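You operate a simulated robot arm through the tools that you are given. There is no shell and no other tool.

You run a simulated two-armed robot. Do the job below in one go: nothing can be reset, and whatever is moved stays where it is left.

## Task
Fill the teapot with hot water to about its blue line and put the lid on.
Fine: open the flask's vent to draw, shut it again; keep fingers out of the hot water; the pot ends on the counter by the toaster.

The check looks at the end state, three seconds after you hand in, the way a careful person would. Anything else that was tipped, shoved, dropped, spilled or broken makes it a failure. A push-on lid holds only when it is set on centred and level and pressed home; a screw cap is set on level and turned clockwise until tight.

## Robot
Two 7-joint arms with two-finger grippers on one trunk that stands fixed in place. Base frame: the origin is at the foot of the trunk, x ahead of it, y to its left, z up. Lengths are in m, angles in degrees, forces in N, time in s.
The left shoulder is at [0.06, 0.123, 1.051], the right one opposite. With the tool pointing down near the work surface each hand reaches from about 0.34 to 0.8 m from the base axis, measured 20 degrees to its own side. Payload 1.47 kg a hand.
Tool frame (each hand has its own): the origin (TCP) lies between the finger pads and is the grasp point; the fingertips stand 0.016 m ahead of it; z points along the fingers, y is the line along which they close. Largest opening 0.087 m; the body of the gripper starts 0.055 m behind the TCP.
Orientation is that of the tool frame in the base frame, as a unit quaternion [w, x, y, z]. With the fingers straight down and closing along the base's y, the tool's x points along the base's -x, its y along +y and its z along -z.

## Interface
- The arms move only by the tool jog_arm. It takes "left_commands", "right_commands" or both (then of equal length, played together; a hand with none holds still); each is a list of rows, each a list of 3 entries, a list of its own where there are three numbers: the shift along the tool's x, y, z in m, then the turn, a rotation vector about the tool's x, y, z in degrees, then the opening, from 0 (shut) to 1 (fully open). In form: [[[dx, dy, dz], [rx, ry, rz], gripper], ...]. A call has 1 to 20 rows; each row is the pose to reach, as a shift and turn from the pose commanded when the call began, along the tool's axes at that moment. A row lasts 0.2 s, in which the tool goes at most 0.05 m and 8.6 degrees; a call with a longer step from one row to the next is refused whole, and so is a gripper value outside its range. Where a pose cannot be reached the arm comes as near as it can. A force on the tool above 50 N (or 10 N above the force at the start of the call, whichever is more), or a blocked arm, ends the call early, and 0.2 s more pass. Each finger travels about 0.153 m/s and halts on what it meets, pressing with about 27 N; the grip force reading is that of the motor and also rises with nothing between the fingers. The clock runs only during rows and for 0.2 s after the last one: add rows that repeat a pose to give the fingers time. It gives the time, the measured TCP pose, the force on the tool (base axes), the opening and the grip force at its end, in the units of the frame above (readings bear some noise), with the torque about the TCP (base axes, N m) and any sound that the robot's microphone picked up, and new pictures: "pictures" is both (left out), scene, wrist or none (wrist: the cameras of the hands that moved).
- Cameras (640 x 400 px; columns grow to the right, rows downward): "scene" is now at [0.0988, -0.0177, 1.6321]; the picture's right is [-0.18, -0.98, 0.00], its down [-0.51, 0.10, -0.86] and it looks along [0.84, -0.16, -0.52] (base axes); focal length 222 px, centre (320, 200). "left" rides on the left gripper at [0.073, -0.012, -0.09] in its tool frame; the picture's right is [0.16, 0.99, 0.00], its down [-0.72, 0.12, -0.68] and it looks along [-0.67, 0.11, 0.73] (tool axes); focal length 247 px, centre (320, 200). "right" rides on the right gripper at [0.073, 0.012, -0.09] in its tool frame; the picture's right is [-0.16, 0.99, 0.00], its down [-0.72, -0.12, -0.68] and it looks along [-0.67, -0.11, 0.73] (tool axes); focal length 247 px, centre (320, 200). There is no depth. A picture from a camera that has moved, and an enlarged one, comes with that camera's place and axes in the base frame and with its lens.
- raise_lower(by): slides the trunk up (or, below 0, down) by that many m; the arms and the scene camera ride with it, the base frame stays. It gives what a move gives, with no picture.
- pan_tilt(pan, tilt): turns the head with the scene camera to pan (to the left, within 120 degrees either way) and tilt (down, from -29 to 69), counted from straight ahead of the robot. It gives what a move gives, and a new picture of the scene camera.
- zoom(camera, box): a new picture of the part [left, top, right, bottom] of that camera's present view, enlarged. The clock stands still meanwhile.
- close_job(): hands the job in; it is judged then, once.

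Nothing tells you positions but the pictures and the camera data. Unless the task says otherwise, let go and move clear before handing in.

The tools are called after ">>>" as name(argument=value, ...) on one line, values as JSON. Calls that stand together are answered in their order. jog_arm: Moves the arms, as the interface text tells. Its arguments: {"type":"object","properties":{"left_commands":{"type":"array"},"right_commands":{"type":"array"},"pictures":{"type":"string","enum":["both","scene","wrist","none"]}},"required":[]} The other tools are called the same way: raise_lower (by) slides the trunk up or down; pan_tilt (pan, tilt) turns the head that bears the scene camera; zoom (camera, box) takes an enlarged picture of a part of a camera's view; close_job () hands the job in.

At the start:

```text
time_s: 0.0
left_tcp_pos: [0.3863, 0.0748, 1.4704]
left_tcp_rot: [0.0, 0.0, 1.0, 0.0]
left_ft_force: [0.0, -0.2, -0.1]
left_ft_torque: [0.0, 0.01, -0.01]
left_finger_gap: 0.087
left_finger_force: 0.0
right_tcp_pos: [0.34, -0.1992, 1.5377]
right_tcp_rot: [-0.001, 0.0, 1.0, 0.0]
right_ft_force: [0.3, 0.7, 0.1]
right_ft_torque: [0.02, -0.03, 0.02]
right_finger_gap: 0.0868
right_finger_force: 0.1
trunk travel left (down, up): [-0.206, 0.024]
head pan, tilt: [-10.6, 31.0]
```

scene: 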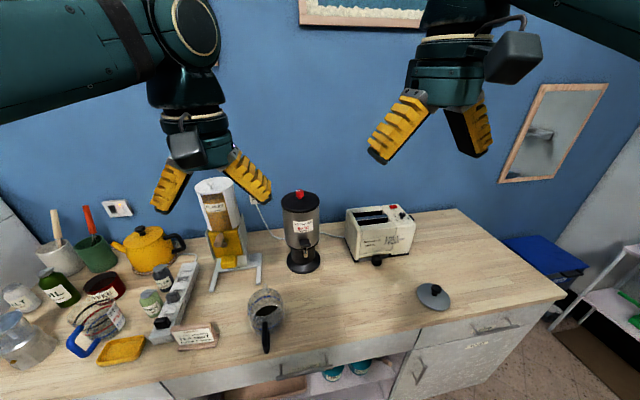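
right: 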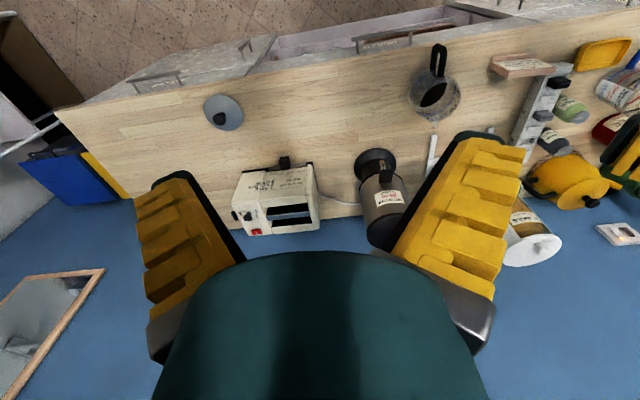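
left: 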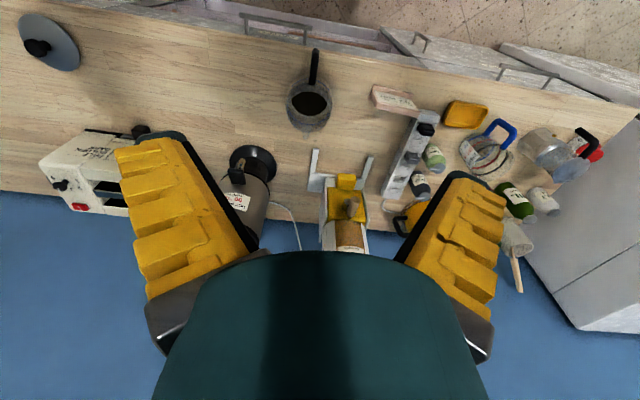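

I see a counter with a yellow teapot with its lid on at the back left, a dispenser, a dark flask with a red knob, a toaster, a grey pot with a black handle, and a loose grey lid. I'll zoom in first to tell which vessel is the teapot and how the flask works.

>>> zoom(camera="scene", box=[260, 170, 420, 290])

>>> zoom(camera="scene", box=[220, 270, 340, 360])

>>> zoom(camera="scene", box=[20, 180, 200, 300])

>>> zoom(camera="scene", box=[390, 260, 490, 330])

>>> zoom(camera="scene", box=[0, 260, 240, 400])

>>> zoom(camera="right", box=[390, 30, 490, 130])

>>> zoom(camera="left", box=[200, 120, 400, 260])

```text
3.33 times, centred on (340, 230) of scene
camera zoom: at [0.0988, -0.0177, 1.6321], right [-0.18, -0.98, 0.0], down [-0.51, 0.1, -0.86], along [0.84, -0.16, -0.52], focal length 741 px, centre (253, 100)
```

zoom: 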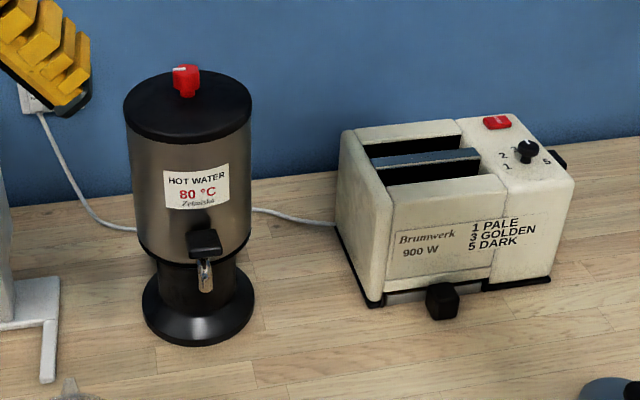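

```text
4.44 times, centred on (280, 315) of scene
camera zoom: at [0.0988, -0.0177, 1.6321], right [-0.18, -0.98, 0.0], down [-0.51, 0.1, -0.86], along [0.84, -0.16, -0.52], focal length 988 px, centre (498, -311)
```

zoom: 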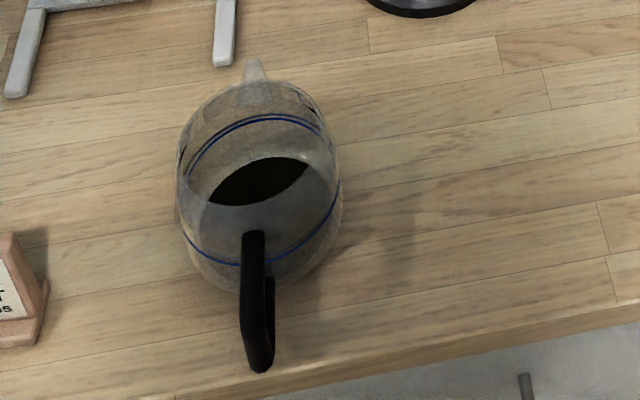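

```text
3.33 times, centred on (110, 240) of scene
camera zoom: at [0.0988, -0.0177, 1.6321], right [-0.18, -0.98, 0.0], down [-0.51, 0.1, -0.86], along [0.84, -0.16, -0.52], focal length 741 px, centre (1020, 67)
```

zoom: 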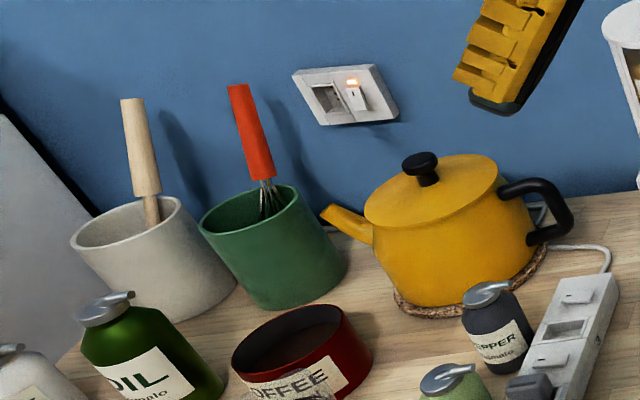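

```text
5.71 times, centred on (440, 295) of scene
camera zoom: at [0.0988, -0.0177, 1.6321], right [-0.18, -0.98, 0.0], down [-0.51, 0.1, -0.86], along [0.84, -0.16, -0.52], focal length 1270 px, centre (-366, -343)
```

zoom: 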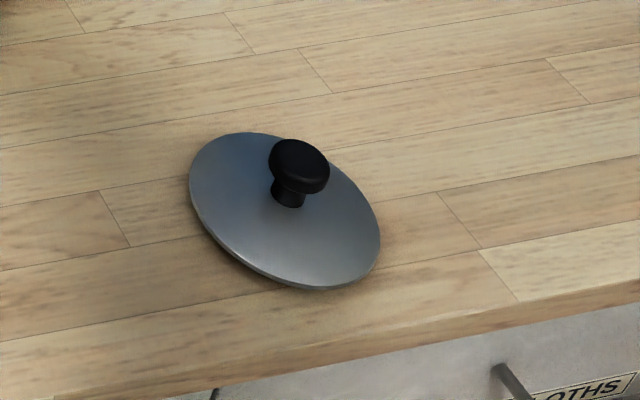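

```text
2.67 times, centred on (120, 330) of scene
camera zoom: at [0.0988, -0.0177, 1.6321], right [-0.18, -0.98, 0.0], down [-0.51, 0.1, -0.86], along [0.84, -0.16, -0.52], focal length 593 px, centre (853, -147)
```

zoom: 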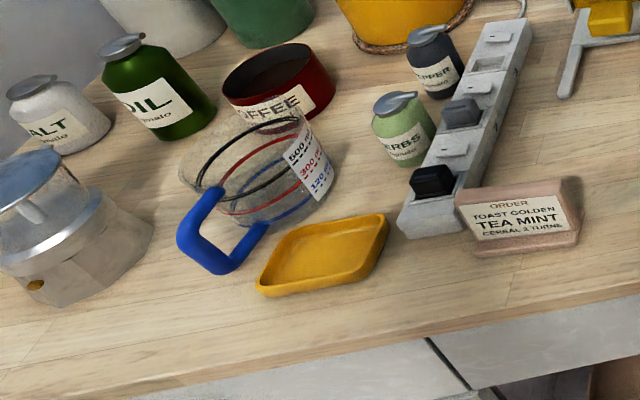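

```text
4.00 times, centred on (440, 80) of right
camera zoom: at [0.2675, -0.1862, 1.6278], right [0.16, 0.99, 0.0], down [0.72, -0.12, 0.68], along [0.67, -0.11, -0.73], focal length 988 px, centre (-160, 680)
```

zoom: 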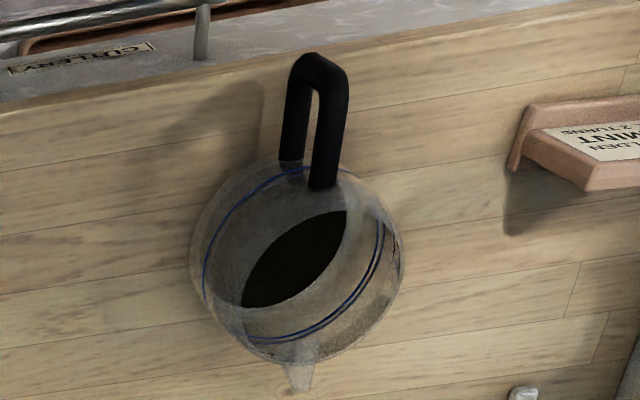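

```text
2.86 times, centred on (300, 190) of left
camera zoom: at [0.3133, 0.0616, 1.5597], right [-0.16, 0.99, 0.0], down [0.72, 0.12, 0.68], along [0.67, 0.11, -0.73], focal length 706 px, centre (377, 229)
```

zoom: 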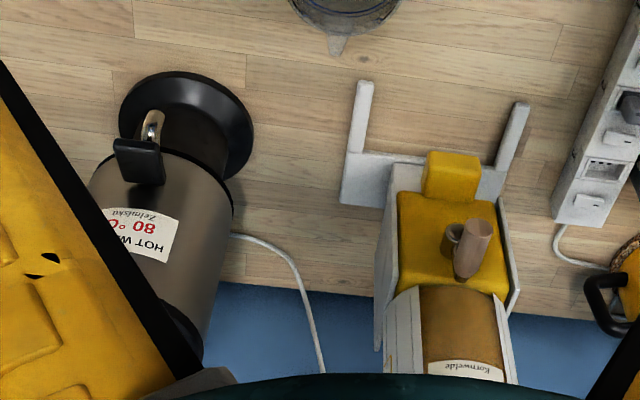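

The glass pot with the blue ring and black handle is the teapot, at about (0.55, 0.07). The loose grey lid is at about (0.53, -0.53), and the hot-water flask with its tap lever and red vent is at about (0.80, -0.075). The counter is at z≈0.90. I'll lower the right hand and pitch it forward to see the flask's tap and vent level-on.

>>> jog_arm(right_commands=[[[-0.006, 0.005, 0.039], [0, -4.5, 0], 1], [[-0.012, 0.01, 0.078], [0, -9, 0], 1], [[-0.018, 0.015, 0.117], [0, -13.5, 0], 1], [[-0.024, 0.02, 0.156], [0, -18, 0], 1], [[-0.03, 0.025, 0.195], [0, -22.5, 0], 1], [[-0.036, 0.03, 0.234], [0, -27, 0], 1], [[-0.042, 0.035, 0.273], [0, -31.5, 0], 1], [[-0.048, 0.04, 0.312], [0, -36, 0], 1], [[-0.054, 0.045, 0.351], [0, -40.5, 0], 1], [[-0.06, 0.05, 0.39], [0, -45, 0], 1]], pictures="both")

```text
time_s: 2.2
left_tcp_pos: [0.3884, 0.0744, 1.4686]
left_tcp_rot: [-0.001, 0.0, 1.0, 0.0]
left_ft_force: [0.9, -0.5, -0.3]
left_ft_torque: [0.01, 0.04, 0.0]
left_finger_gap: 0.0869
left_finger_force: 0.0
right_tcp_pos: [0.4504, -0.142, 1.1669]
right_tcp_rot: [0.38, 0.0, 0.925, 0.001]
right_ft_force: [0.8, -0.1, 0.0]
right_ft_torque: [0.04, 0.05, 0.02]
right_finger_gap: 0.0871
right_finger_force: 0.1
right hand out of reach, approached as far as the arm can: row 9, 10
trunk travel left (down, up): [-0.206, 0.024]
head pan, tilt: [-10.6, 31.0]
camera scene: at [0.1009, -0.0184, 1.6318], right [-0.18, -0.98, 0.0], down [-0.51, 0.1, -0.86], along [0.84, -0.16, -0.52], focal length 222 px, centre (320, 200)
camera right: at [0.336, -0.1305, 1.1804], right [0.11, 0.99, 0.11], down [0.04, -0.12, 0.99], along [0.99, -0.11, -0.05], focal length 247 px, centre (320, 200)
```

scene: 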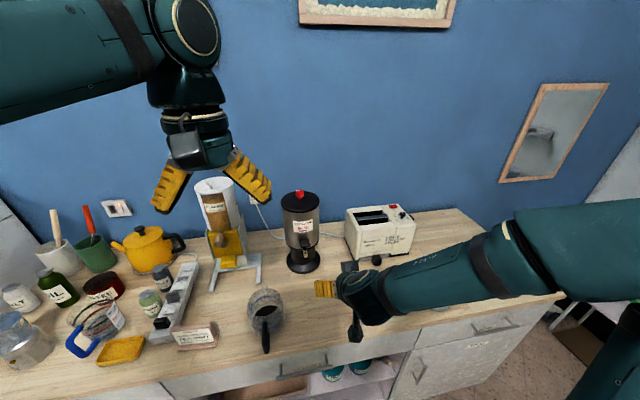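
right: 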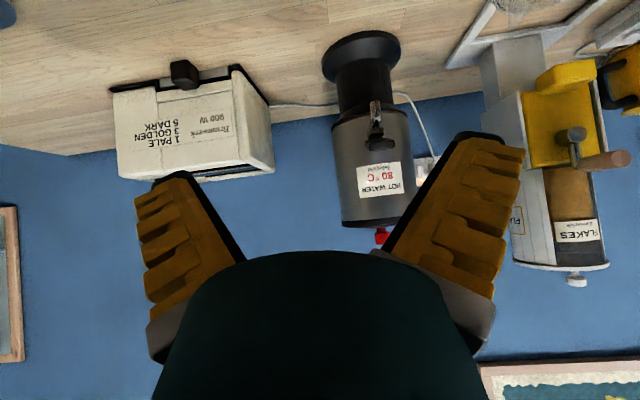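

The flask shows upside down in the wrist view, with the spout under its lever and the red vent on top. I'll zoom in on the tap, the vent and the pot.

>>> zoom(camera="right", box=[310, 20, 440, 250])

>>> zoom(camera="right", box=[340, 80, 420, 160])

>>> zoom(camera="scene", box=[270, 180, 335, 225])

>>> zoom(camera="scene", box=[230, 275, 310, 360])

```text
1.74 times, centred on (375, 135) of right
camera zoom: at [0.336, -0.1305, 1.1804], right [0.11, 0.99, 0.11], down [0.04, -0.12, 0.99], along [0.99, -0.11, -0.05], focal length 430 px, centre (224, 313)
```

zoom: 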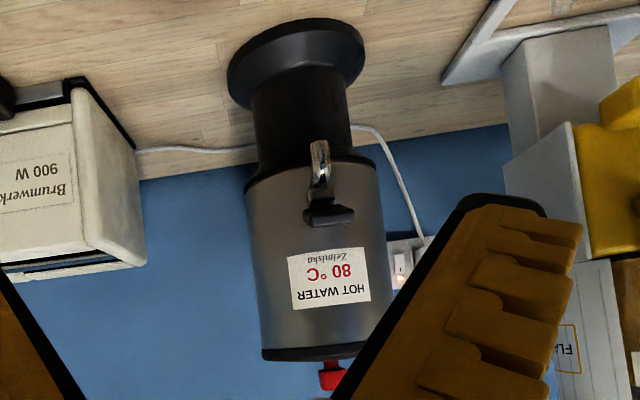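

```text
5.00 times, centred on (380, 120) of right
camera zoom: at [0.336, -0.1305, 1.1804], right [0.11, 0.99, 0.11], down [0.04, -0.12, 0.99], along [0.99, -0.11, -0.05], focal length 1235 px, centre (20, 600)
```

zoom: 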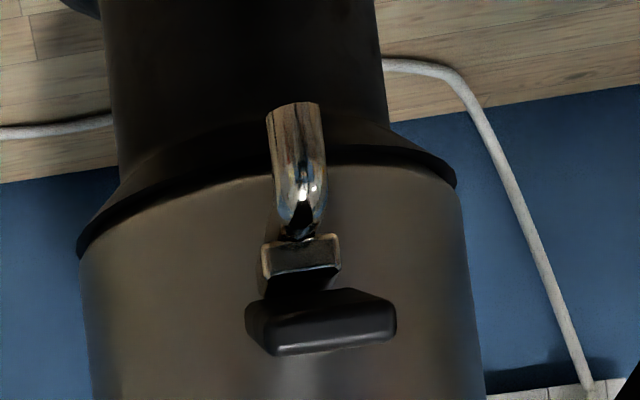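

```text
8.89 times, centred on (302, 202) of scene
camera zoom: at [0.1009, -0.0184, 1.6318], right [-0.18, -0.98, 0.0], down [-0.51, 0.1, -0.86], along [0.84, -0.16, -0.52], focal length 1976 px, centre (476, 178)
```

zoom: 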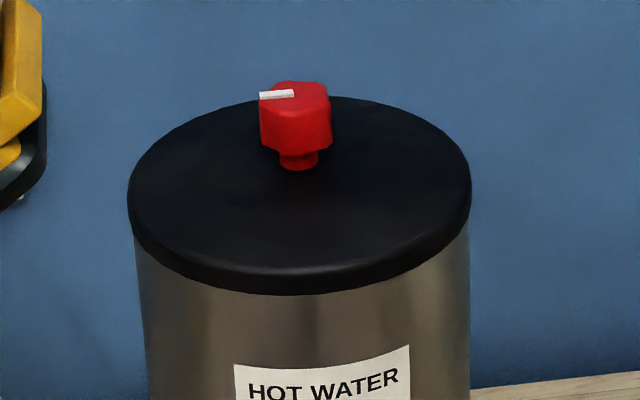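

```text
4.71 times, centred on (270, 318) of scene
camera zoom: at [0.1009, -0.0184, 1.6318], right [-0.18, -0.98, 0.0], down [-0.51, 0.1, -0.86], along [0.84, -0.16, -0.52], focal length 1046 px, centre (555, -353)
```

zoom: 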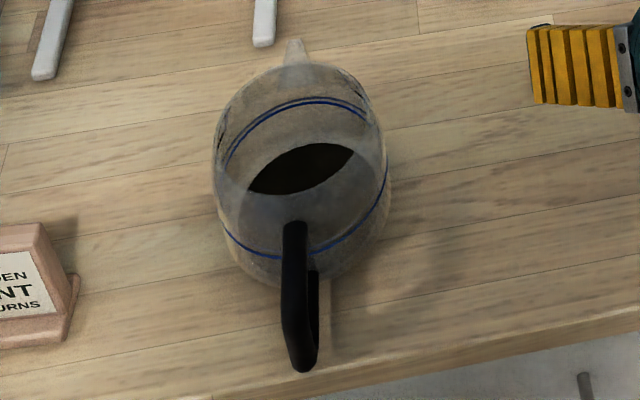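

The vent is a hexagonal red knob with a white pointer, and the tap has a black push pad above a chrome spout. Next I'll bring the left hand's camera over the pot to look inside it.

>>> jog_arm(left_commands=[[[-0.01, 0.015, 0.04], [0, 0, 0], 1], [[-0.02, 0.03, 0.08], [0, 0, 0], 1], [[-0.03, 0.045, 0.12], [0, 0, 0], 1], [[-0.04, 0.06, 0.16], [0, 0, 0], 1], [[-0.05, 0.07, 0.2], [0, 0, 0], 1], [[-0.06, 0.076, 0.22], [0, 0, 0], 1]], pictures="both")

>>> zoom(camera="left", box=[160, 0, 340, 120])

```text
time_s: 3.6
left_tcp_pos: [0.4454, 0.1524, 1.2492]
left_tcp_rot: [0.0, 0.0, 1.0, 0.0]
left_ft_force: [0.4, -0.6, 0.2]
left_ft_torque: [0.03, 0.01, -0.01]
left_finger_gap: 0.0871
left_finger_force: 0.1
right_tcp_pos: [0.449, -0.1416, 1.1699]
right_tcp_rot: [0.382, 0.0, 0.924, 0.0]
right_ft_force: [0.7, -0.3, -0.3]
right_ft_torque: [-0.01, 0.02, 0.04]
right_finger_gap: 0.0871
right_finger_force: 0.1
trunk travel left (down, up): [-0.206, 0.024]
head pan, tilt: [-10.6, 31.0]
camera scene: at [0.0992, -0.0177, 1.632], right [-0.18, -0.98, 0.0], down [-0.51, 0.1, -0.86], along [0.84, -0.16, -0.52], focal length 222 px, centre (320, 200)
camera left: at [0.3732, 0.1389, 1.3379], right [-0.16, 0.99, 0.0], down [0.72, 0.12, 0.68], along [0.67, 0.11, -0.73], focal length 247 px, centre (320, 200)
```

scene: 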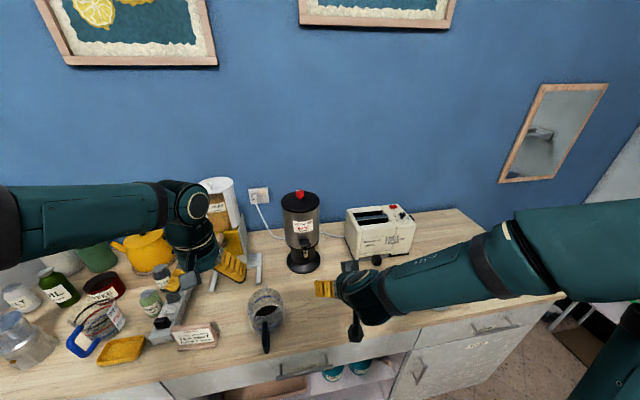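
left: 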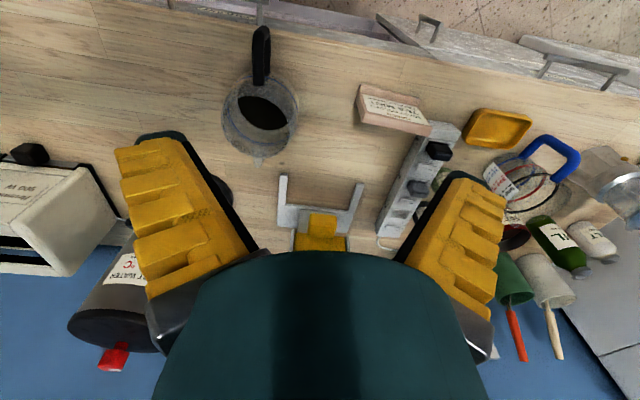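

```text
3.33 times, centred on (250, 60) of left
camera zoom: at [0.3732, 0.1389, 1.3379], right [-0.16, 0.99, 0.0], down [0.72, 0.12, 0.68], along [0.67, 0.11, -0.73], focal length 823 px, centre (553, 667)
```

zoom: 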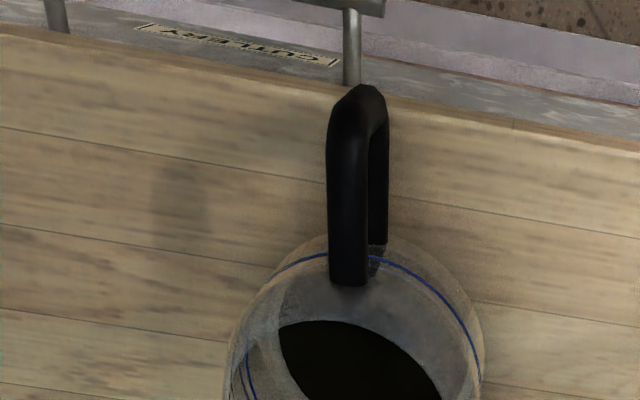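

The dark area inside the pot is still unclear, so I'll centre the left camera over the pot for a steeper view.

>>> jog_arm(left_commands=[[[-0.008, -0.02, 0.0], [0, 5, 0], 1], [[-0.016, -0.04, 0.0], [0, 10, 0], 1], [[-0.024, -0.06, 0.0], [0, 15, 0], 1], [[-0.03, -0.08, 0.0], [0, 20, 0], 1]], pictures="wrist")

>>> zoom(camera="left", box=[240, 60, 420, 220])

```text
time_s: 4.6
left_tcp_pos: [0.4781, 0.0703, 1.2512]
left_tcp_rot: [-0.175, 0.0, 0.985, 0.0]
left_ft_force: [0.9, -0.4, 0.2]
left_ft_torque: [-0.04, -0.02, 0.02]
left_finger_gap: 0.0872
left_finger_force: 0.2
right_tcp_pos: [0.449, -0.1421, 1.1699]
right_tcp_rot: [0.382, 0.0, 0.924, 0.0]
right_ft_force: [0.3, -0.1, 0.0]
right_ft_torque: [0.02, 0.02, 0.03]
right_finger_gap: 0.087
right_finger_force: 0.0
trunk travel left (down, up): [-0.206, 0.024]
head pan, tilt: [-10.6, 31.0]
camera left: at [0.4394, 0.0579, 1.3592], right [-0.15, 0.99, 0.05], down [0.91, 0.12, 0.39], along [0.38, 0.11, -0.92], focal length 247 px, centre (320, 200)
```

left: 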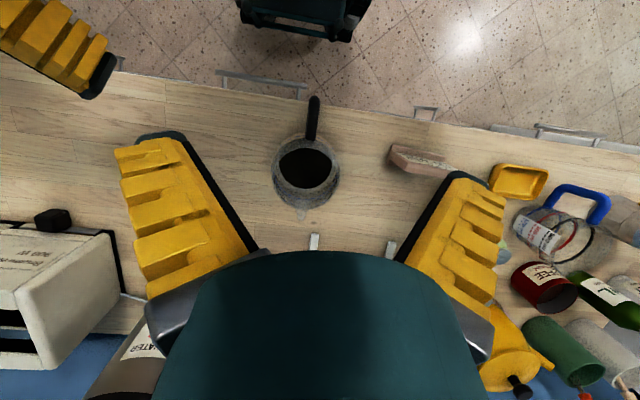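

```text
2.50 times, centred on (330, 140) of left
camera zoom: at [0.4394, 0.0579, 1.3592], right [-0.15, 0.99, 0.05], down [0.91, 0.12, 0.39], along [0.38, 0.11, -0.92], focal length 617 px, centre (295, 350)
```

zoom: 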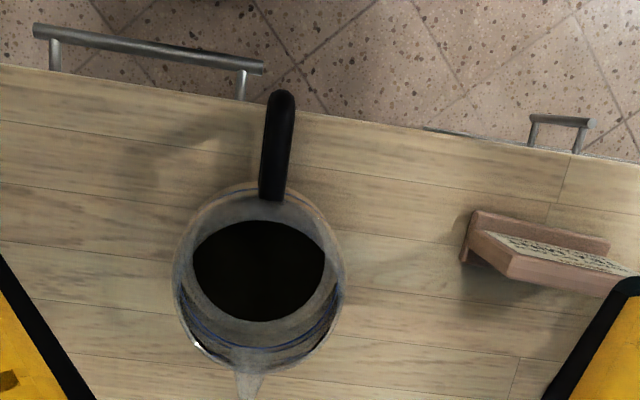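

The pot's spout points away toward +x, its handle toward me at y≈0.072, and its centre is near (0.565, 0.075). The tap's outlet triangulates to (0.688, -0.075, 1.031), about 0.13 above the counter. I'll yaw the right hand to the left to get a side view of the pot and measure its height.

>>> jog_arm(right_commands=[[[0.01, -0.012, 0.0156], [-5.66, 0, -5.66], 1], [[0.02, -0.024, 0.0311], [-11.3, 0, -11.3], 1], [[0.03, -0.036, 0.0467], [-17, 0, -17], 1], [[0.04, -0.048, 0.0622], [-22.6, 0, -22.6], 1], [[0.0495, -0.06, 0.0778], [-28.3, 0, -28.3], 1]], pictures="wrist")

>>> zoom(camera="right", box=[320, 0, 560, 150])

```text
time_s: 5.8
left_tcp_pos: [0.4784, 0.0709, 1.2505]
left_tcp_rot: [-0.174, 0.0, 0.985, 0.0]
left_ft_force: [-0.4, 0.0, 0.0]
left_ft_torque: [-0.03, 0.0, 0.02]
left_finger_gap: 0.087
left_finger_force: 0.1
right_tcp_pos: [0.4694, -0.2029, 1.0774]
right_tcp_rot: [0.36, -0.316, 0.868, 0.133]
right_ft_force: [0.6, -0.6, -1.0]
right_ft_torque: [0.02, 0.01, -0.01]
right_finger_gap: 0.0868
right_finger_force: 0.1
right hand out of reach, approached as far as the arm can: row 1
trunk travel left (down, up): [-0.206, 0.024]
head pan, tilt: [-10.6, 31.0]
camera right: at [0.3747, -0.2659, 1.0906], right [-0.55, 0.83, 0.11], down [0.1, -0.07, 0.99], along [0.83, 0.56, -0.04], focal length 247 px, centre (320, 200)
```

right: 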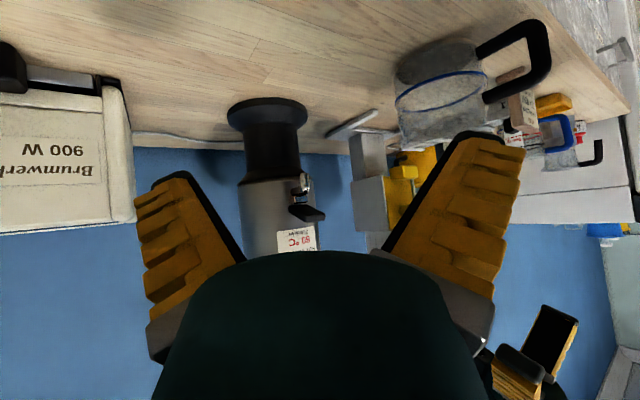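

```text
2.67 times, centred on (440, 75) of right
camera zoom: at [0.3747, -0.2659, 1.0906], right [-0.55, 0.83, 0.11], down [0.1, -0.07, 0.99], along [0.83, 0.56, -0.04], focal length 659 px, centre (0, 533)
```

zoom: 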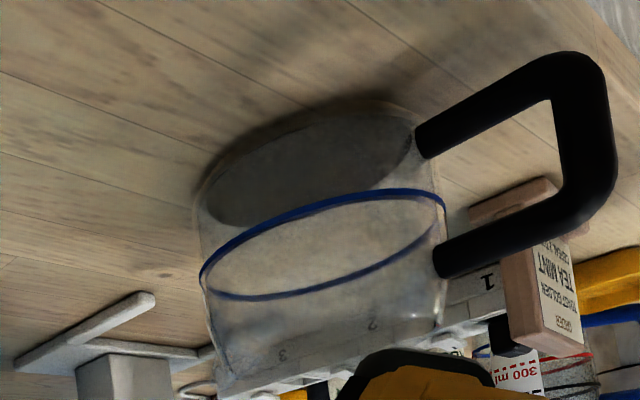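

Now I have a good side view: a cylindrical pot, the blue line at z≈0.953, and a handle loop from z≈0.92 to 0.988 at x 0.44–0.50. I still need the rim height, so I'll yaw further and drop a little to see it between the fingers.

>>> jog_arm(right_commands=[[[0.0156, -0.003, 0.0116], [-5.3, 0, -5.3], 1], [[0.031, -0.0066, 0.0233], [-10.6, 0, -10.6], 1], [[0.047, -0.01, 0.035], [-16, 0, -16], 1], [[0.0623, -0.0133, 0.0466], [-21.3, 0, -21.2], 1]], pictures="both")

>>> zoom(camera="right", box=[240, 60, 480, 230])

```text
time_s: 6.8
left_tcp_pos: [0.4778, 0.0718, 1.2491]
left_tcp_rot: [-0.174, 0.0, 0.985, 0.0]
left_ft_force: [-0.6, -0.8, 0.4]
left_ft_torque: [0.0, 0.0, 0.0]
left_finger_gap: 0.0871
left_finger_force: 0.0
right_tcp_pos: [0.4692, -0.2186, 1.0017]
right_tcp_rot: [0.313, -0.531, 0.756, 0.22]
right_ft_force: [0.6, 0.9, 0.1]
right_ft_torque: [-0.02, 0.0, 0.0]
right_finger_gap: 0.0868
right_finger_force: 0.0
trunk travel left (down, up): [-0.206, 0.024]
head pan, tilt: [-10.6, 31.0]
camera scene: at [0.0994, -0.0173, 1.632], right [-0.18, -0.98, 0.0], down [-0.51, 0.09, -0.86], along [0.84, -0.16, -0.52], focal length 222 px, centre (320, 200)
camera right: at [0.4203, -0.3221, 1.0134], right [-0.89, 0.44, 0.11], down [0.12, -0.01, 0.99], along [0.44, 0.9, -0.04], focal length 247 px, centre (320, 200)
```

scene: 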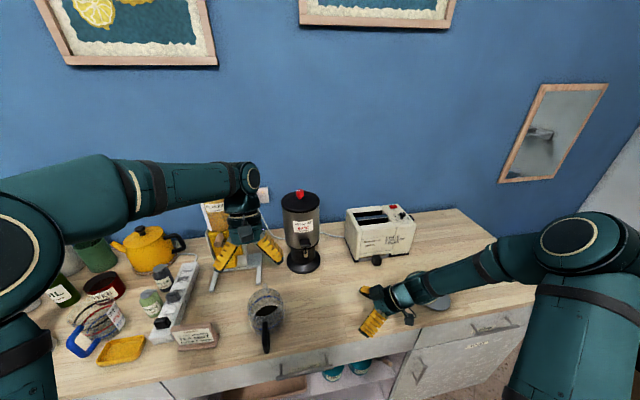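
right: 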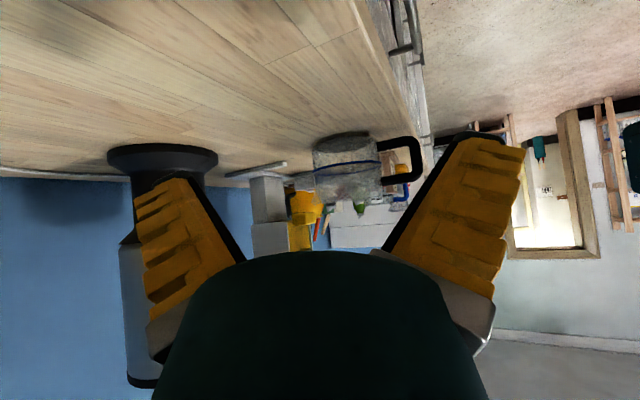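

```text
2.35 times, centred on (360, 145) of right
camera zoom: at [0.4203, -0.3221, 1.0134], right [-0.89, 0.44, 0.11], down [0.12, -0.01, 0.99], along [0.44, 0.9, -0.04], focal length 581 px, centre (226, 329)
```

zoom: 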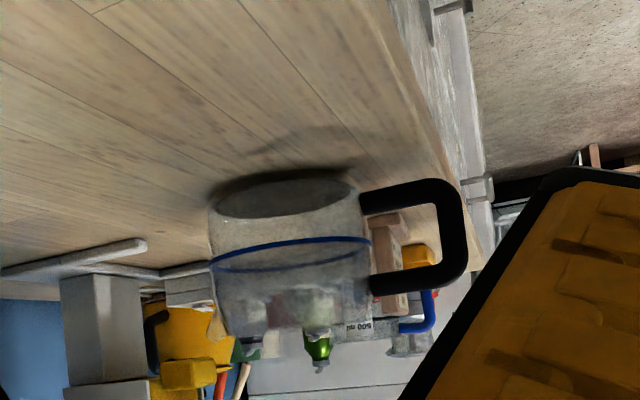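

The pot's rim is at z≈1.00, so it is 0.10 tall, about 0.115 wide, and clears the tap outlet at 1.031. I'll retract the right hand and square the left hand above the handle's top bar, at about (0.474, 0.072).

>>> jog_arm(left_commands=[[[-0.0068, 0, 0.0199], [0, -2.2, 0], 1], [[-0.0135, 0, 0.0398], [0, -4.4, 0], 1], [[-0.0203, 0, 0.0597], [0, -6.7, 0], 1], [[-0.0271, 0, 0.0796], [0, -8.9, 0], 1], [[-0.0338, 0, 0.0994], [0, -11.1, 0], 1], [[-0.0406, 0, 0.1193], [0, -13.3, 0], 1], [[-0.0474, 0, 0.1392], [0, -15.6, 0], 1], [[-0.0541, 0, 0.1591], [0, -17.8, 0], 1], [[-0.0609, 0, 0.179], [0, -20, 0], 1]], right_commands=[[[-0.0098, -0.003, -0.0216], [5.5, 0, 5.5], 1], [[-0.0196, -0.006, -0.0432], [11, 0, 11], 1], [[-0.0294, -0.009, -0.0649], [16.5, 0, 16.5], 1], [[-0.0392, -0.012, -0.0865], [22, 0, 22], 1], [[-0.049, -0.015, -0.1081], [27.5, 0, 27.5], 1], [[-0.0588, -0.018, -0.1297], [33, 0, 33], 1], [[-0.0686, -0.021, -0.1514], [38.5, 0, 38.5], 1], [[-0.0784, -0.024, -0.173], [44, 0, 44], 1], [[-0.0882, -0.0271, -0.1946], [49.5, 0, 49.5], 1]], pictures="both")

>>> zoom(camera="left", box=[220, 60, 460, 230])

>>> zoom(camera="scene", box=[220, 270, 320, 360])

```text
time_s: 8.8
left_tcp_pos: [0.4726, 0.0723, 1.0613]
left_tcp_rot: [0.0, -0.001, 1.0, 0.0]
left_ft_force: [0.6, -0.3, 0.0]
left_ft_torque: [-0.01, -0.01, -0.02]
left_finger_gap: 0.0867
left_finger_force: 0.0
right_tcp_pos: [0.4707, -0.2978, 1.1977]
right_tcp_rot: [0.385, -0.015, 0.923, 0.005]
right_ft_force: [0.6, -0.3, 0.2]
right_ft_torque: [-0.04, 0.03, -0.03]
right_finger_gap: 0.0872
right_finger_force: 0.0
right hand out of reach, approached as far as the arm can: row 9
trunk travel left (down, up): [-0.206, 0.024]
head pan, tilt: [-10.6, 31.0]
camera scene: at [0.0989, -0.017, 1.632], right [-0.18, -0.98, 0.0], down [-0.51, 0.09, -0.86], along [0.84, -0.16, -0.51], focal length 222 px, centre (320, 200)
camera right: at [0.356, -0.2892, 1.2096], right [0.08, 0.99, 0.11], down [0.03, -0.11, 0.99], along [1.0, -0.08, -0.04], focal length 247 px, centre (320, 200)
camera left: at [0.4002, 0.0588, 1.151], right [-0.16, 0.99, 0.0], down [0.72, 0.12, 0.68], along [0.67, 0.11, -0.73], focal length 247 px, centre (320, 200)
```

scene: 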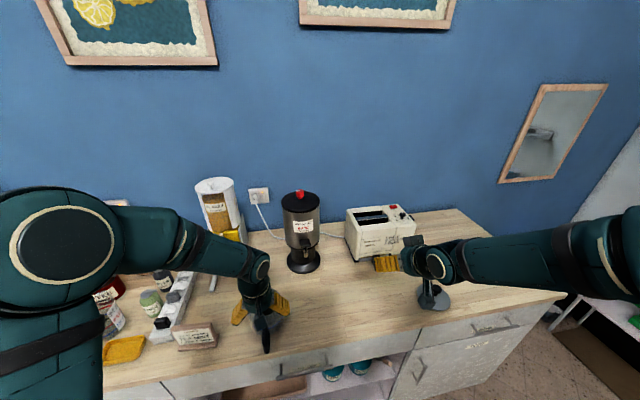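
right: 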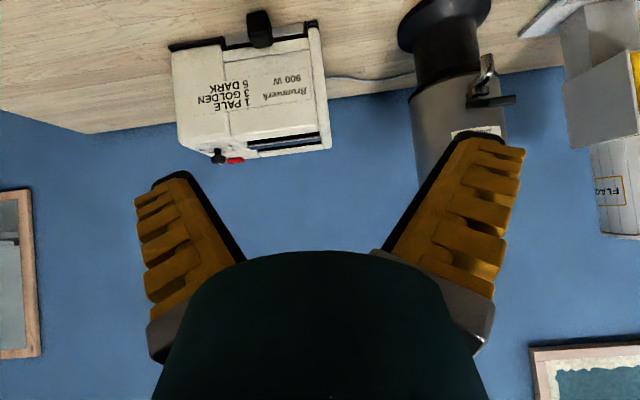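
left: 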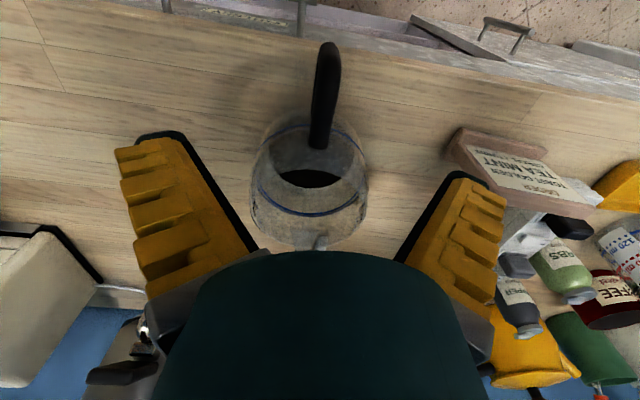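

```text
2.35 times, centred on (340, 145) of left
camera zoom: at [0.4002, 0.0588, 1.151], right [-0.16, 0.99, 0.0], down [0.72, 0.12, 0.68], along [0.67, 0.11, -0.73], focal length 581 px, centre (273, 329)
```

zoom: 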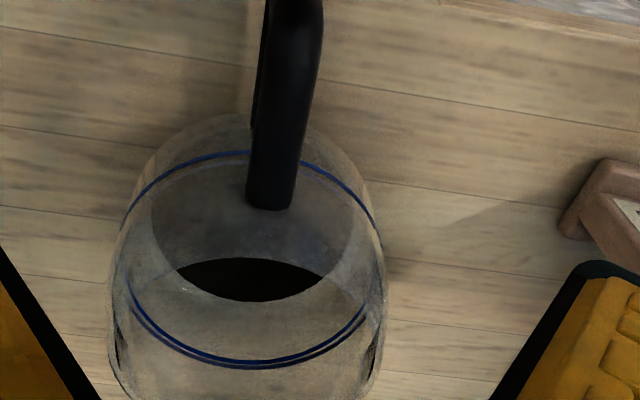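

```text
4.44 times, centred on (270, 315) of scene
camera zoom: at [0.0989, -0.017, 1.632], right [-0.18, -0.98, 0.0], down [-0.51, 0.09, -0.86], along [0.84, -0.16, -0.51], focal length 988 px, centre (542, -311)
```

zoom: 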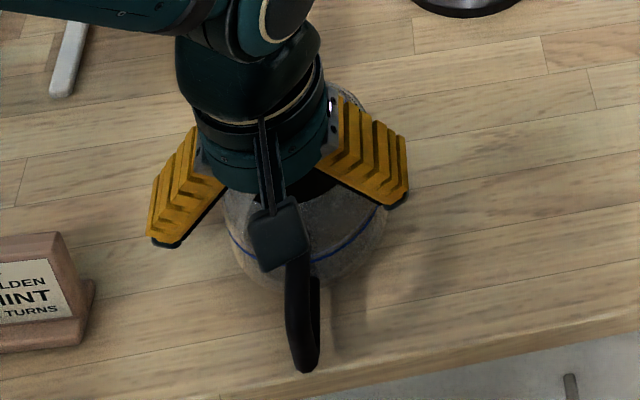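

The left hand is square over the handle's top bar. I'll descend to z≈0.978 and close on it.

>>> jog_arm(left_commands=[[[0, 0.001, 0.03], [0, 0, 0], 1], [[0, 0.001, 0.06], [0, 0, 0], 1], [[0, 0.001, 0.083], [0, 0, 0], 1], [[0, 0.001, 0.083], [0, 0, 0], 0.5], [[0, 0.001, 0.083], [0, 0, 0], 0], [[0, 0.001, 0.083], [0, 0, 0], 0], [[0, 0.001, 0.083], [0, 0, 0], 0]], pictures="both")

>>> zoom(camera="scene", box=[220, 270, 320, 360])

```text
time_s: 10.4
left_tcp_pos: [0.4716, 0.0729, 0.9775]
left_tcp_rot: [0.0, 0.0, 1.0, 0.0]
left_ft_force: [-1.1, 0.1, 0.5]
left_ft_torque: [-0.03, 0.29, -0.01]
left_finger_gap: 0.0101
left_finger_force: 26.8
right_tcp_pos: [0.4701, -0.2979, 1.1974]
right_tcp_rot: [0.384, -0.015, 0.923, 0.007]
right_ft_force: [-0.6, 0.6, 0.6]
right_ft_torque: [0.0, 0.01, -0.02]
right_finger_gap: 0.0867
right_finger_force: 0.1
trunk travel left (down, up): [-0.206, 0.024]
head pan, tilt: [-10.6, 31.0]
camera scene: at [0.0992, -0.0177, 1.632], right [-0.18, -0.98, 0.0], down [-0.51, 0.1, -0.86], along [0.84, -0.16, -0.52], focal length 222 px, centre (320, 200)
camera left: at [0.3995, 0.0597, 1.0667], right [-0.16, 0.99, 0.0], down [0.72, 0.12, 0.68], along [0.67, 0.11, -0.73], focal length 247 px, centre (320, 200)
```

scene: 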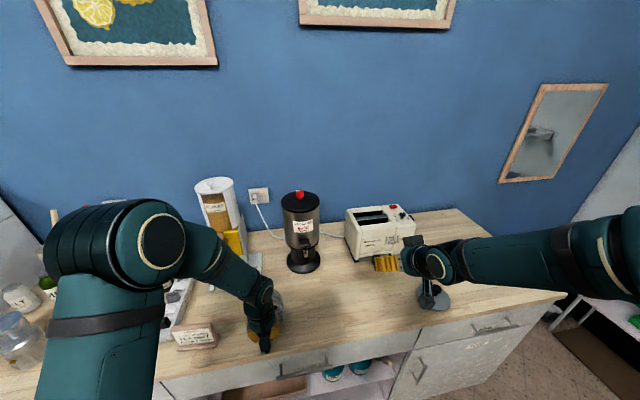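
left: 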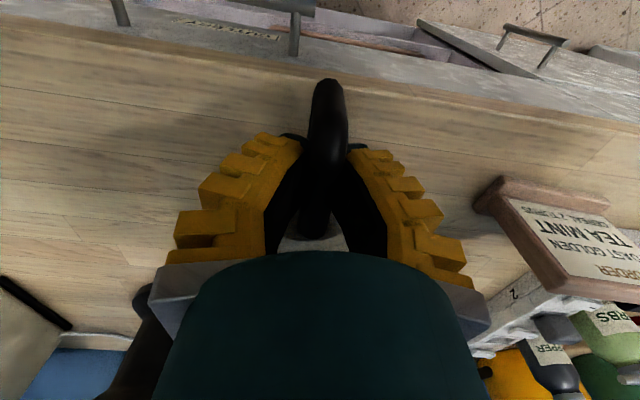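

```text
4.44 times, centred on (270, 315) of scene
camera zoom: at [0.0992, -0.0177, 1.632], right [-0.18, -0.98, 0.0], down [-0.51, 0.1, -0.86], along [0.84, -0.16, -0.52], focal length 988 px, centre (542, -311)
```

zoom: 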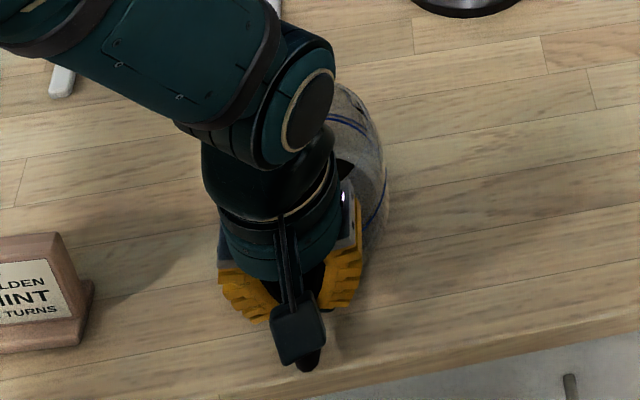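

The handle is gripped, with a gap of 0.010 and 27 N. I'll try a small 10 mm test lift to judge the weight and whether the pot tilts.

>>> jog_arm(left_commands=[[[0, 0, -0.004], [0, 0, 0], 0], [[0, 0, -0.008], [0, 0, 0], 0], [[0, 0, -0.012], [0, 0, 0], 0], [[0, 0, -0.012], [0, 0, 0], 0]], pictures="both")

>>> zoom(camera="scene", box=[220, 270, 320, 360])

```text
time_s: 11.4
left_tcp_pos: [0.4729, 0.072, 0.9901]
left_tcp_rot: [0.001, 0.0, 1.0, 0.001]
left_ft_force: [-0.5, -0.6, -2.5]
left_ft_torque: [-0.02, 0.06, -0.01]
left_finger_gap: 0.006
left_finger_force: 27.1
right_tcp_pos: [0.4703, -0.2976, 1.1978]
right_tcp_rot: [0.384, -0.014, 0.923, 0.007]
right_ft_force: [0.4, -0.4, -0.1]
right_ft_torque: [0.01, 0.0, 0.02]
right_finger_gap: 0.0872
right_finger_force: 0.0
trunk travel left (down, up): [-0.206, 0.024]
head pan, tilt: [-10.6, 31.0]
camera scene: at [0.099, -0.0177, 1.632], right [-0.18, -0.98, 0.0], down [-0.51, 0.1, -0.86], along [0.84, -0.16, -0.52], focal length 222 px, centre (320, 200)
camera left: at [0.3998, 0.0588, 1.079], right [-0.16, 0.99, 0.0], down [0.72, 0.12, 0.68], along [0.67, 0.11, -0.73], focal length 247 px, centre (320, 200)
```

scene: 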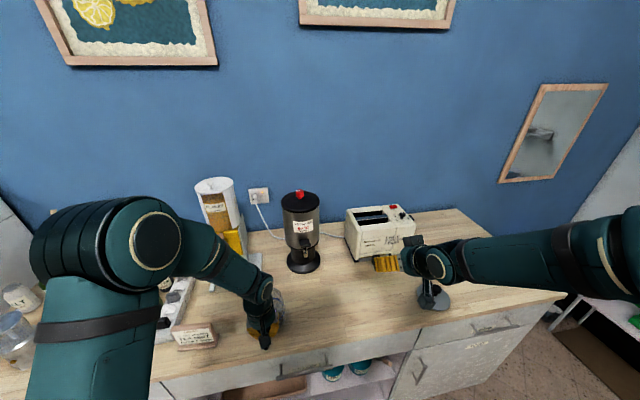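
left: 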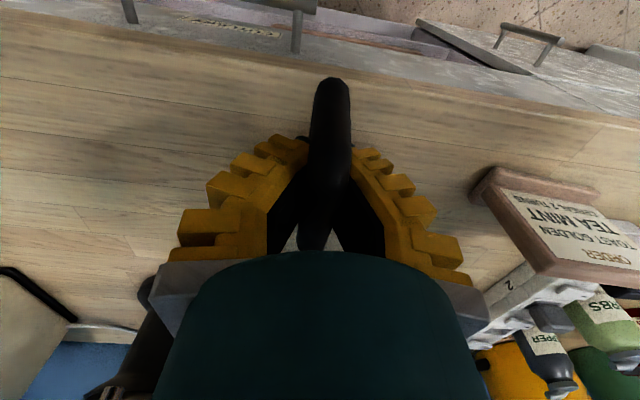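

```text
4.44 times, centred on (270, 315) of scene
camera zoom: at [0.099, -0.0177, 1.632], right [-0.18, -0.98, 0.0], down [-0.51, 0.1, -0.86], along [0.84, -0.16, -0.52], focal length 988 px, centre (542, -311)
```

zoom: 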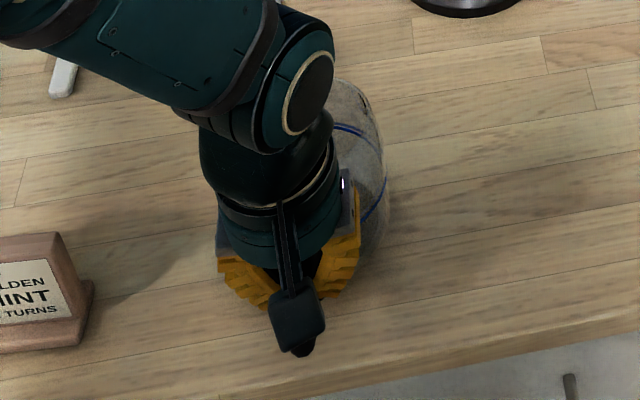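

The fingers slipped up over a bar that is thinner and lower than I judged. I'll open, look, and re-grip deeper.

>>> jog_arm(left_commands=[[[0, 0, 0], [0, 0, 0], 0.5], [[0, 0, 0], [0, 0, 0], 0.6], [[0, 0, -0.04], [0, 0, 0], 0.8], [[0, 0, -0.08], [0, 0, 0], 1]], pictures="both")

>>> zoom(camera="left", box=[220, 20, 460, 230])

```text
time_s: 12.4
left_tcp_pos: [0.469, 0.0721, 1.0711]
left_tcp_rot: [0.0, 0.0, 1.0, 0.001]
left_ft_force: [0.0, 0.8, 0.0]
left_ft_torque: [0.0, 0.01, 0.03]
left_finger_gap: 0.0871
left_finger_force: 0.0
right_tcp_pos: [0.47, -0.2978, 1.1979]
right_tcp_rot: [0.385, -0.014, 0.923, 0.006]
right_ft_force: [0.0, -0.3, -0.2]
right_ft_torque: [-0.03, 0.0, -0.02]
right_finger_gap: 0.087
right_finger_force: 0.0
trunk travel left (down, up): [-0.206, 0.024]
head pan, tilt: [-10.6, 31.0]
camera scene: at [0.0983, -0.0175, 1.6321], right [-0.18, -0.98, 0.0], down [-0.51, 0.1, -0.86], along [0.84, -0.16, -0.51], focal length 222 px, centre (320, 200)
camera left: at [0.3961, 0.0602, 1.161], right [-0.16, 0.99, 0.0], down [0.72, 0.12, 0.68], along [0.67, 0.11, -0.73], focal length 247 px, centre (320, 200)
```

scene: 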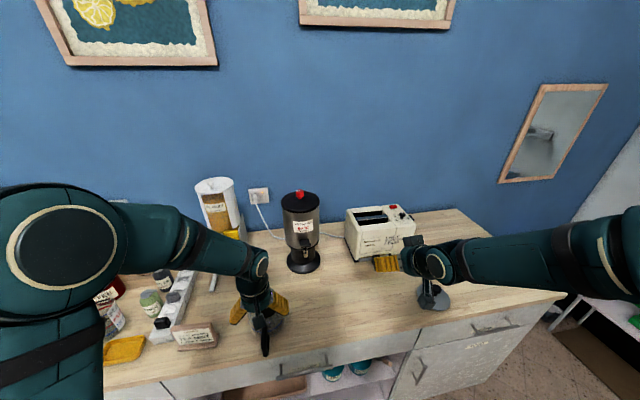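
left: 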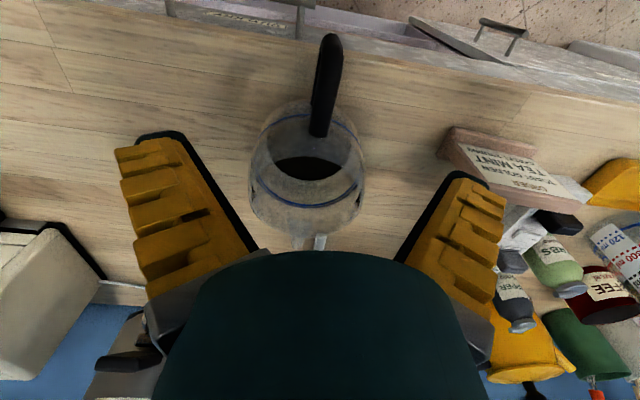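

```text
1.90 times, centred on (340, 125) of left
camera zoom: at [0.3961, 0.0602, 1.161], right [-0.16, 0.99, 0.0], down [0.72, 0.12, 0.68], along [0.67, 0.11, -0.73], focal length 470 px, centre (282, 343)
```

zoom: 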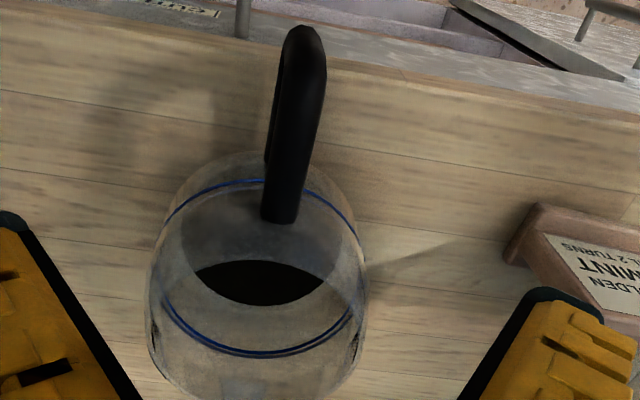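

The pot stayed upright and only shifted by millimetres. I'll re-grip about 10 mm deeper and read the gap.

>>> jog_arm(left_commands=[[[0.0, 0.001, 0.035], [0, 0, 0], 1], [[0.0, 0.001, 0.07], [0, 0, 0], 1], [[0.0, 0.001, 0.105], [0, 0, 0], 1], [[0.0, 0.001, 0.105], [0, 0, 0], 0.5], [[0.0, 0.001, 0.105], [0, 0, 0], 0], [[0.0, 0.001, 0.105], [0, 0, 0], 0], [[0.0, 0.001, 0.105], [0, 0, 0], 0]], pictures="wrist")

>>> zoom(camera="left", box=[220, 60, 440, 230])

```text
time_s: 14.0
left_tcp_pos: [0.4726, 0.0738, 0.9654]
left_tcp_rot: [0.001, 0.0, 1.0, 0.001]
left_ft_force: [-0.3, -0.5, -2.9]
left_ft_torque: [-0.01, 0.1, -0.04]
left_finger_gap: 0.0059
left_finger_force: 26.8
right_tcp_pos: [0.4705, -0.2984, 1.1973]
right_tcp_rot: [0.384, -0.015, 0.923, 0.008]
right_ft_force: [0.1, -0.6, 0.2]
right_ft_torque: [0.01, -0.01, -0.01]
right_finger_gap: 0.0871
right_finger_force: 0.0
trunk travel left (down, up): [-0.206, 0.024]
head pan, tilt: [-10.6, 31.0]
camera left: at [0.3989, 0.0616, 1.0545], right [-0.16, 0.99, 0.0], down [0.72, 0.12, 0.68], along [0.67, 0.11, -0.73], focal length 247 px, centre (320, 200)
```

left: 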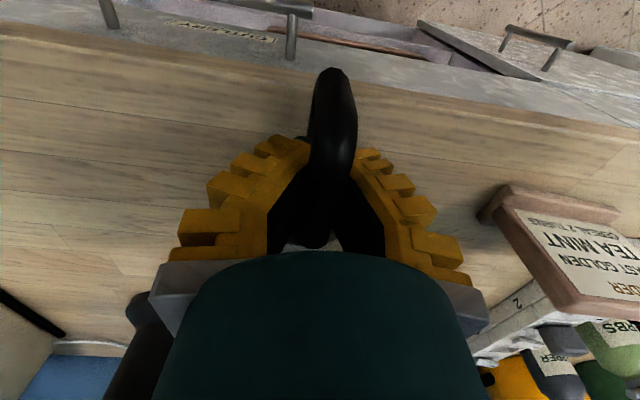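

```text
2.35 times, centred on (330, 145) of left
camera zoom: at [0.3989, 0.0616, 1.0545], right [-0.16, 0.99, 0.0], down [0.72, 0.12, 0.68], along [0.67, 0.11, -0.73], focal length 581 px, centre (296, 329)
```

zoom: 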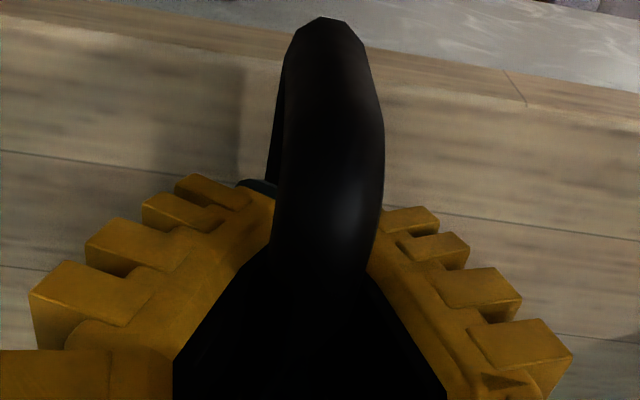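

The gap reads only 0.006 and the bar looks 16 mm wide, so I want a side view while lifting. I'll bring the right camera back to its viewing pose.

>>> jog_arm(right_commands=[[[0.0153, 0.0089, 0.0153], [-5.5, 0, -5.5], 1], [[0.0307, 0.0178, 0.0307], [-11, 0, -11], 1], [[0.046, 0.0267, 0.046], [-16.5, 0, -16.5], 1], [[0.0613, 0.0356, 0.0613], [-22, 0, -22], 1], [[0.0767, 0.0444, 0.0767], [-27.5, 0, -27.5], 1], [[0.092, 0.0533, 0.092], [-33, 0, -33], 1], [[0.1073, 0.0622, 0.1073], [-38.5, 0, -38.5], 1], [[0.1227, 0.0711, 0.1227], [-44, 0, -44], 1], [[0.138, 0.08, 0.138], [-49.5, 0, -49.5], 1]], pictures="wrist")

>>> zoom(camera="right", box=[240, 60, 480, 230])

```text
time_s: 16.0
left_tcp_pos: [0.4713, 0.0737, 0.965]
left_tcp_rot: [0.0, 0.0, 1.0, 0.0]
left_ft_force: [1.2, 0.6, -3.3]
left_ft_torque: [0.03, 0.08, -0.01]
left_finger_gap: 0.0058
left_finger_force: 26.7
right_tcp_pos: [0.4684, -0.2158, 0.9992]
right_tcp_rot: [0.313, -0.531, 0.756, 0.221]
right_ft_force: [-0.1, 0.2, -0.8]
right_ft_torque: [0.0, 0.01, -0.01]
right_finger_gap: 0.0872
right_finger_force: 0.0
trunk travel left (down, up): [-0.206, 0.024]
head pan, tilt: [-10.6, 31.0]
camera right: at [0.4197, -0.32, 1.0127], right [-0.89, 0.44, 0.11], down [0.12, -0.01, 0.99], along [0.44, 0.9, -0.04], focal length 247 px, centre (320, 200)
```

right: 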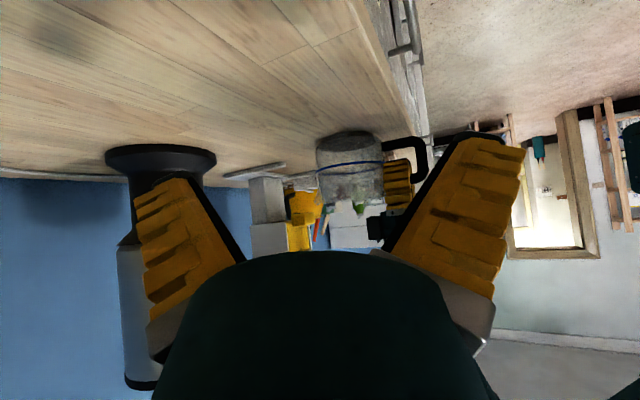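

```text
2.35 times, centred on (360, 145) of right
camera zoom: at [0.4197, -0.32, 1.0127], right [-0.89, 0.44, 0.11], down [0.12, -0.01, 0.99], along [0.44, 0.9, -0.04], focal length 581 px, centre (226, 329)
```

zoom: 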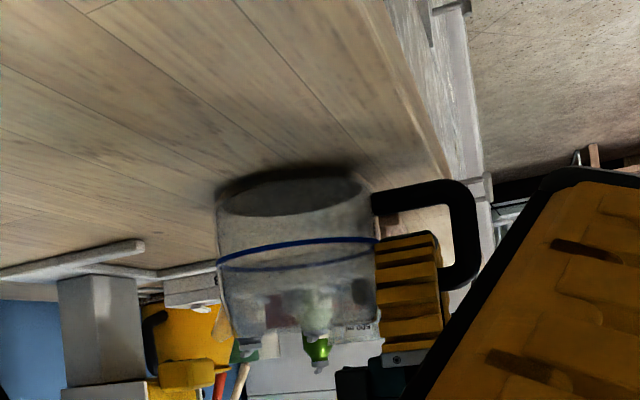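

From the side, the fingers straddle the top bar well and the pot sits level. I'll lift 10 mm again and watch from this view.

>>> jog_arm(left_commands=[[[0, 0, -0.003], [0, 0, 0], 0], [[0, 0, -0.006], [0, 0, 0], 0], [[0, 0, -0.01], [0, 0, 0], 0], [[0, 0, -0.01], [0, 0, 0], 0]], pictures="none")

>>> zoom(camera="right", box=[240, 60, 480, 230])

```text
time_s: 17.0
left_tcp_pos: [0.4714, 0.0734, 0.9749]
left_tcp_rot: [-0.001, 0.0, 1.0, 0.0]
left_ft_force: [0.4, 0.3, -3.2]
left_ft_torque: [0.0, 0.04, 0.01]
left_finger_gap: 0.006
left_finger_force: 27.4
right_tcp_pos: [0.4697, -0.2161, 0.9997]
right_tcp_rot: [0.313, -0.53, 0.757, 0.22]
right_ft_force: [0.2, 0.1, 0.6]
right_ft_torque: [-0.05, 0.0, 0.01]
right_finger_gap: 0.087
right_finger_force: 0.1
trunk travel left (down, up): [-0.206, 0.024]
head pan, tilt: [-10.6, 31.0]
```

```text
2.35 times, centred on (360, 145) of right
camera zoom: at [0.4191, -0.3198, 1.0132], right [-0.89, 0.44, 0.11], down [0.12, -0.01, 0.99], along [0.44, 0.9, -0.04], focal length 581 px, centre (226, 329)
```

zoom: 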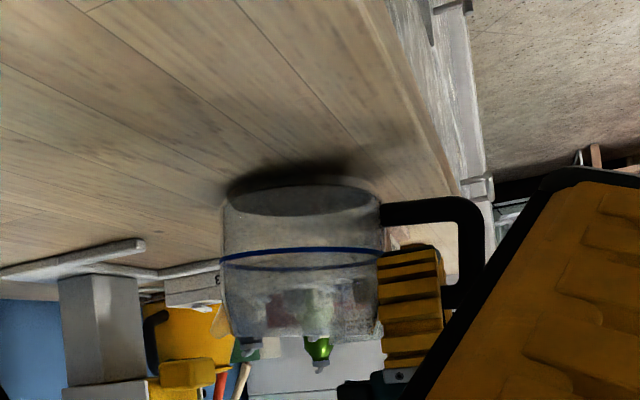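

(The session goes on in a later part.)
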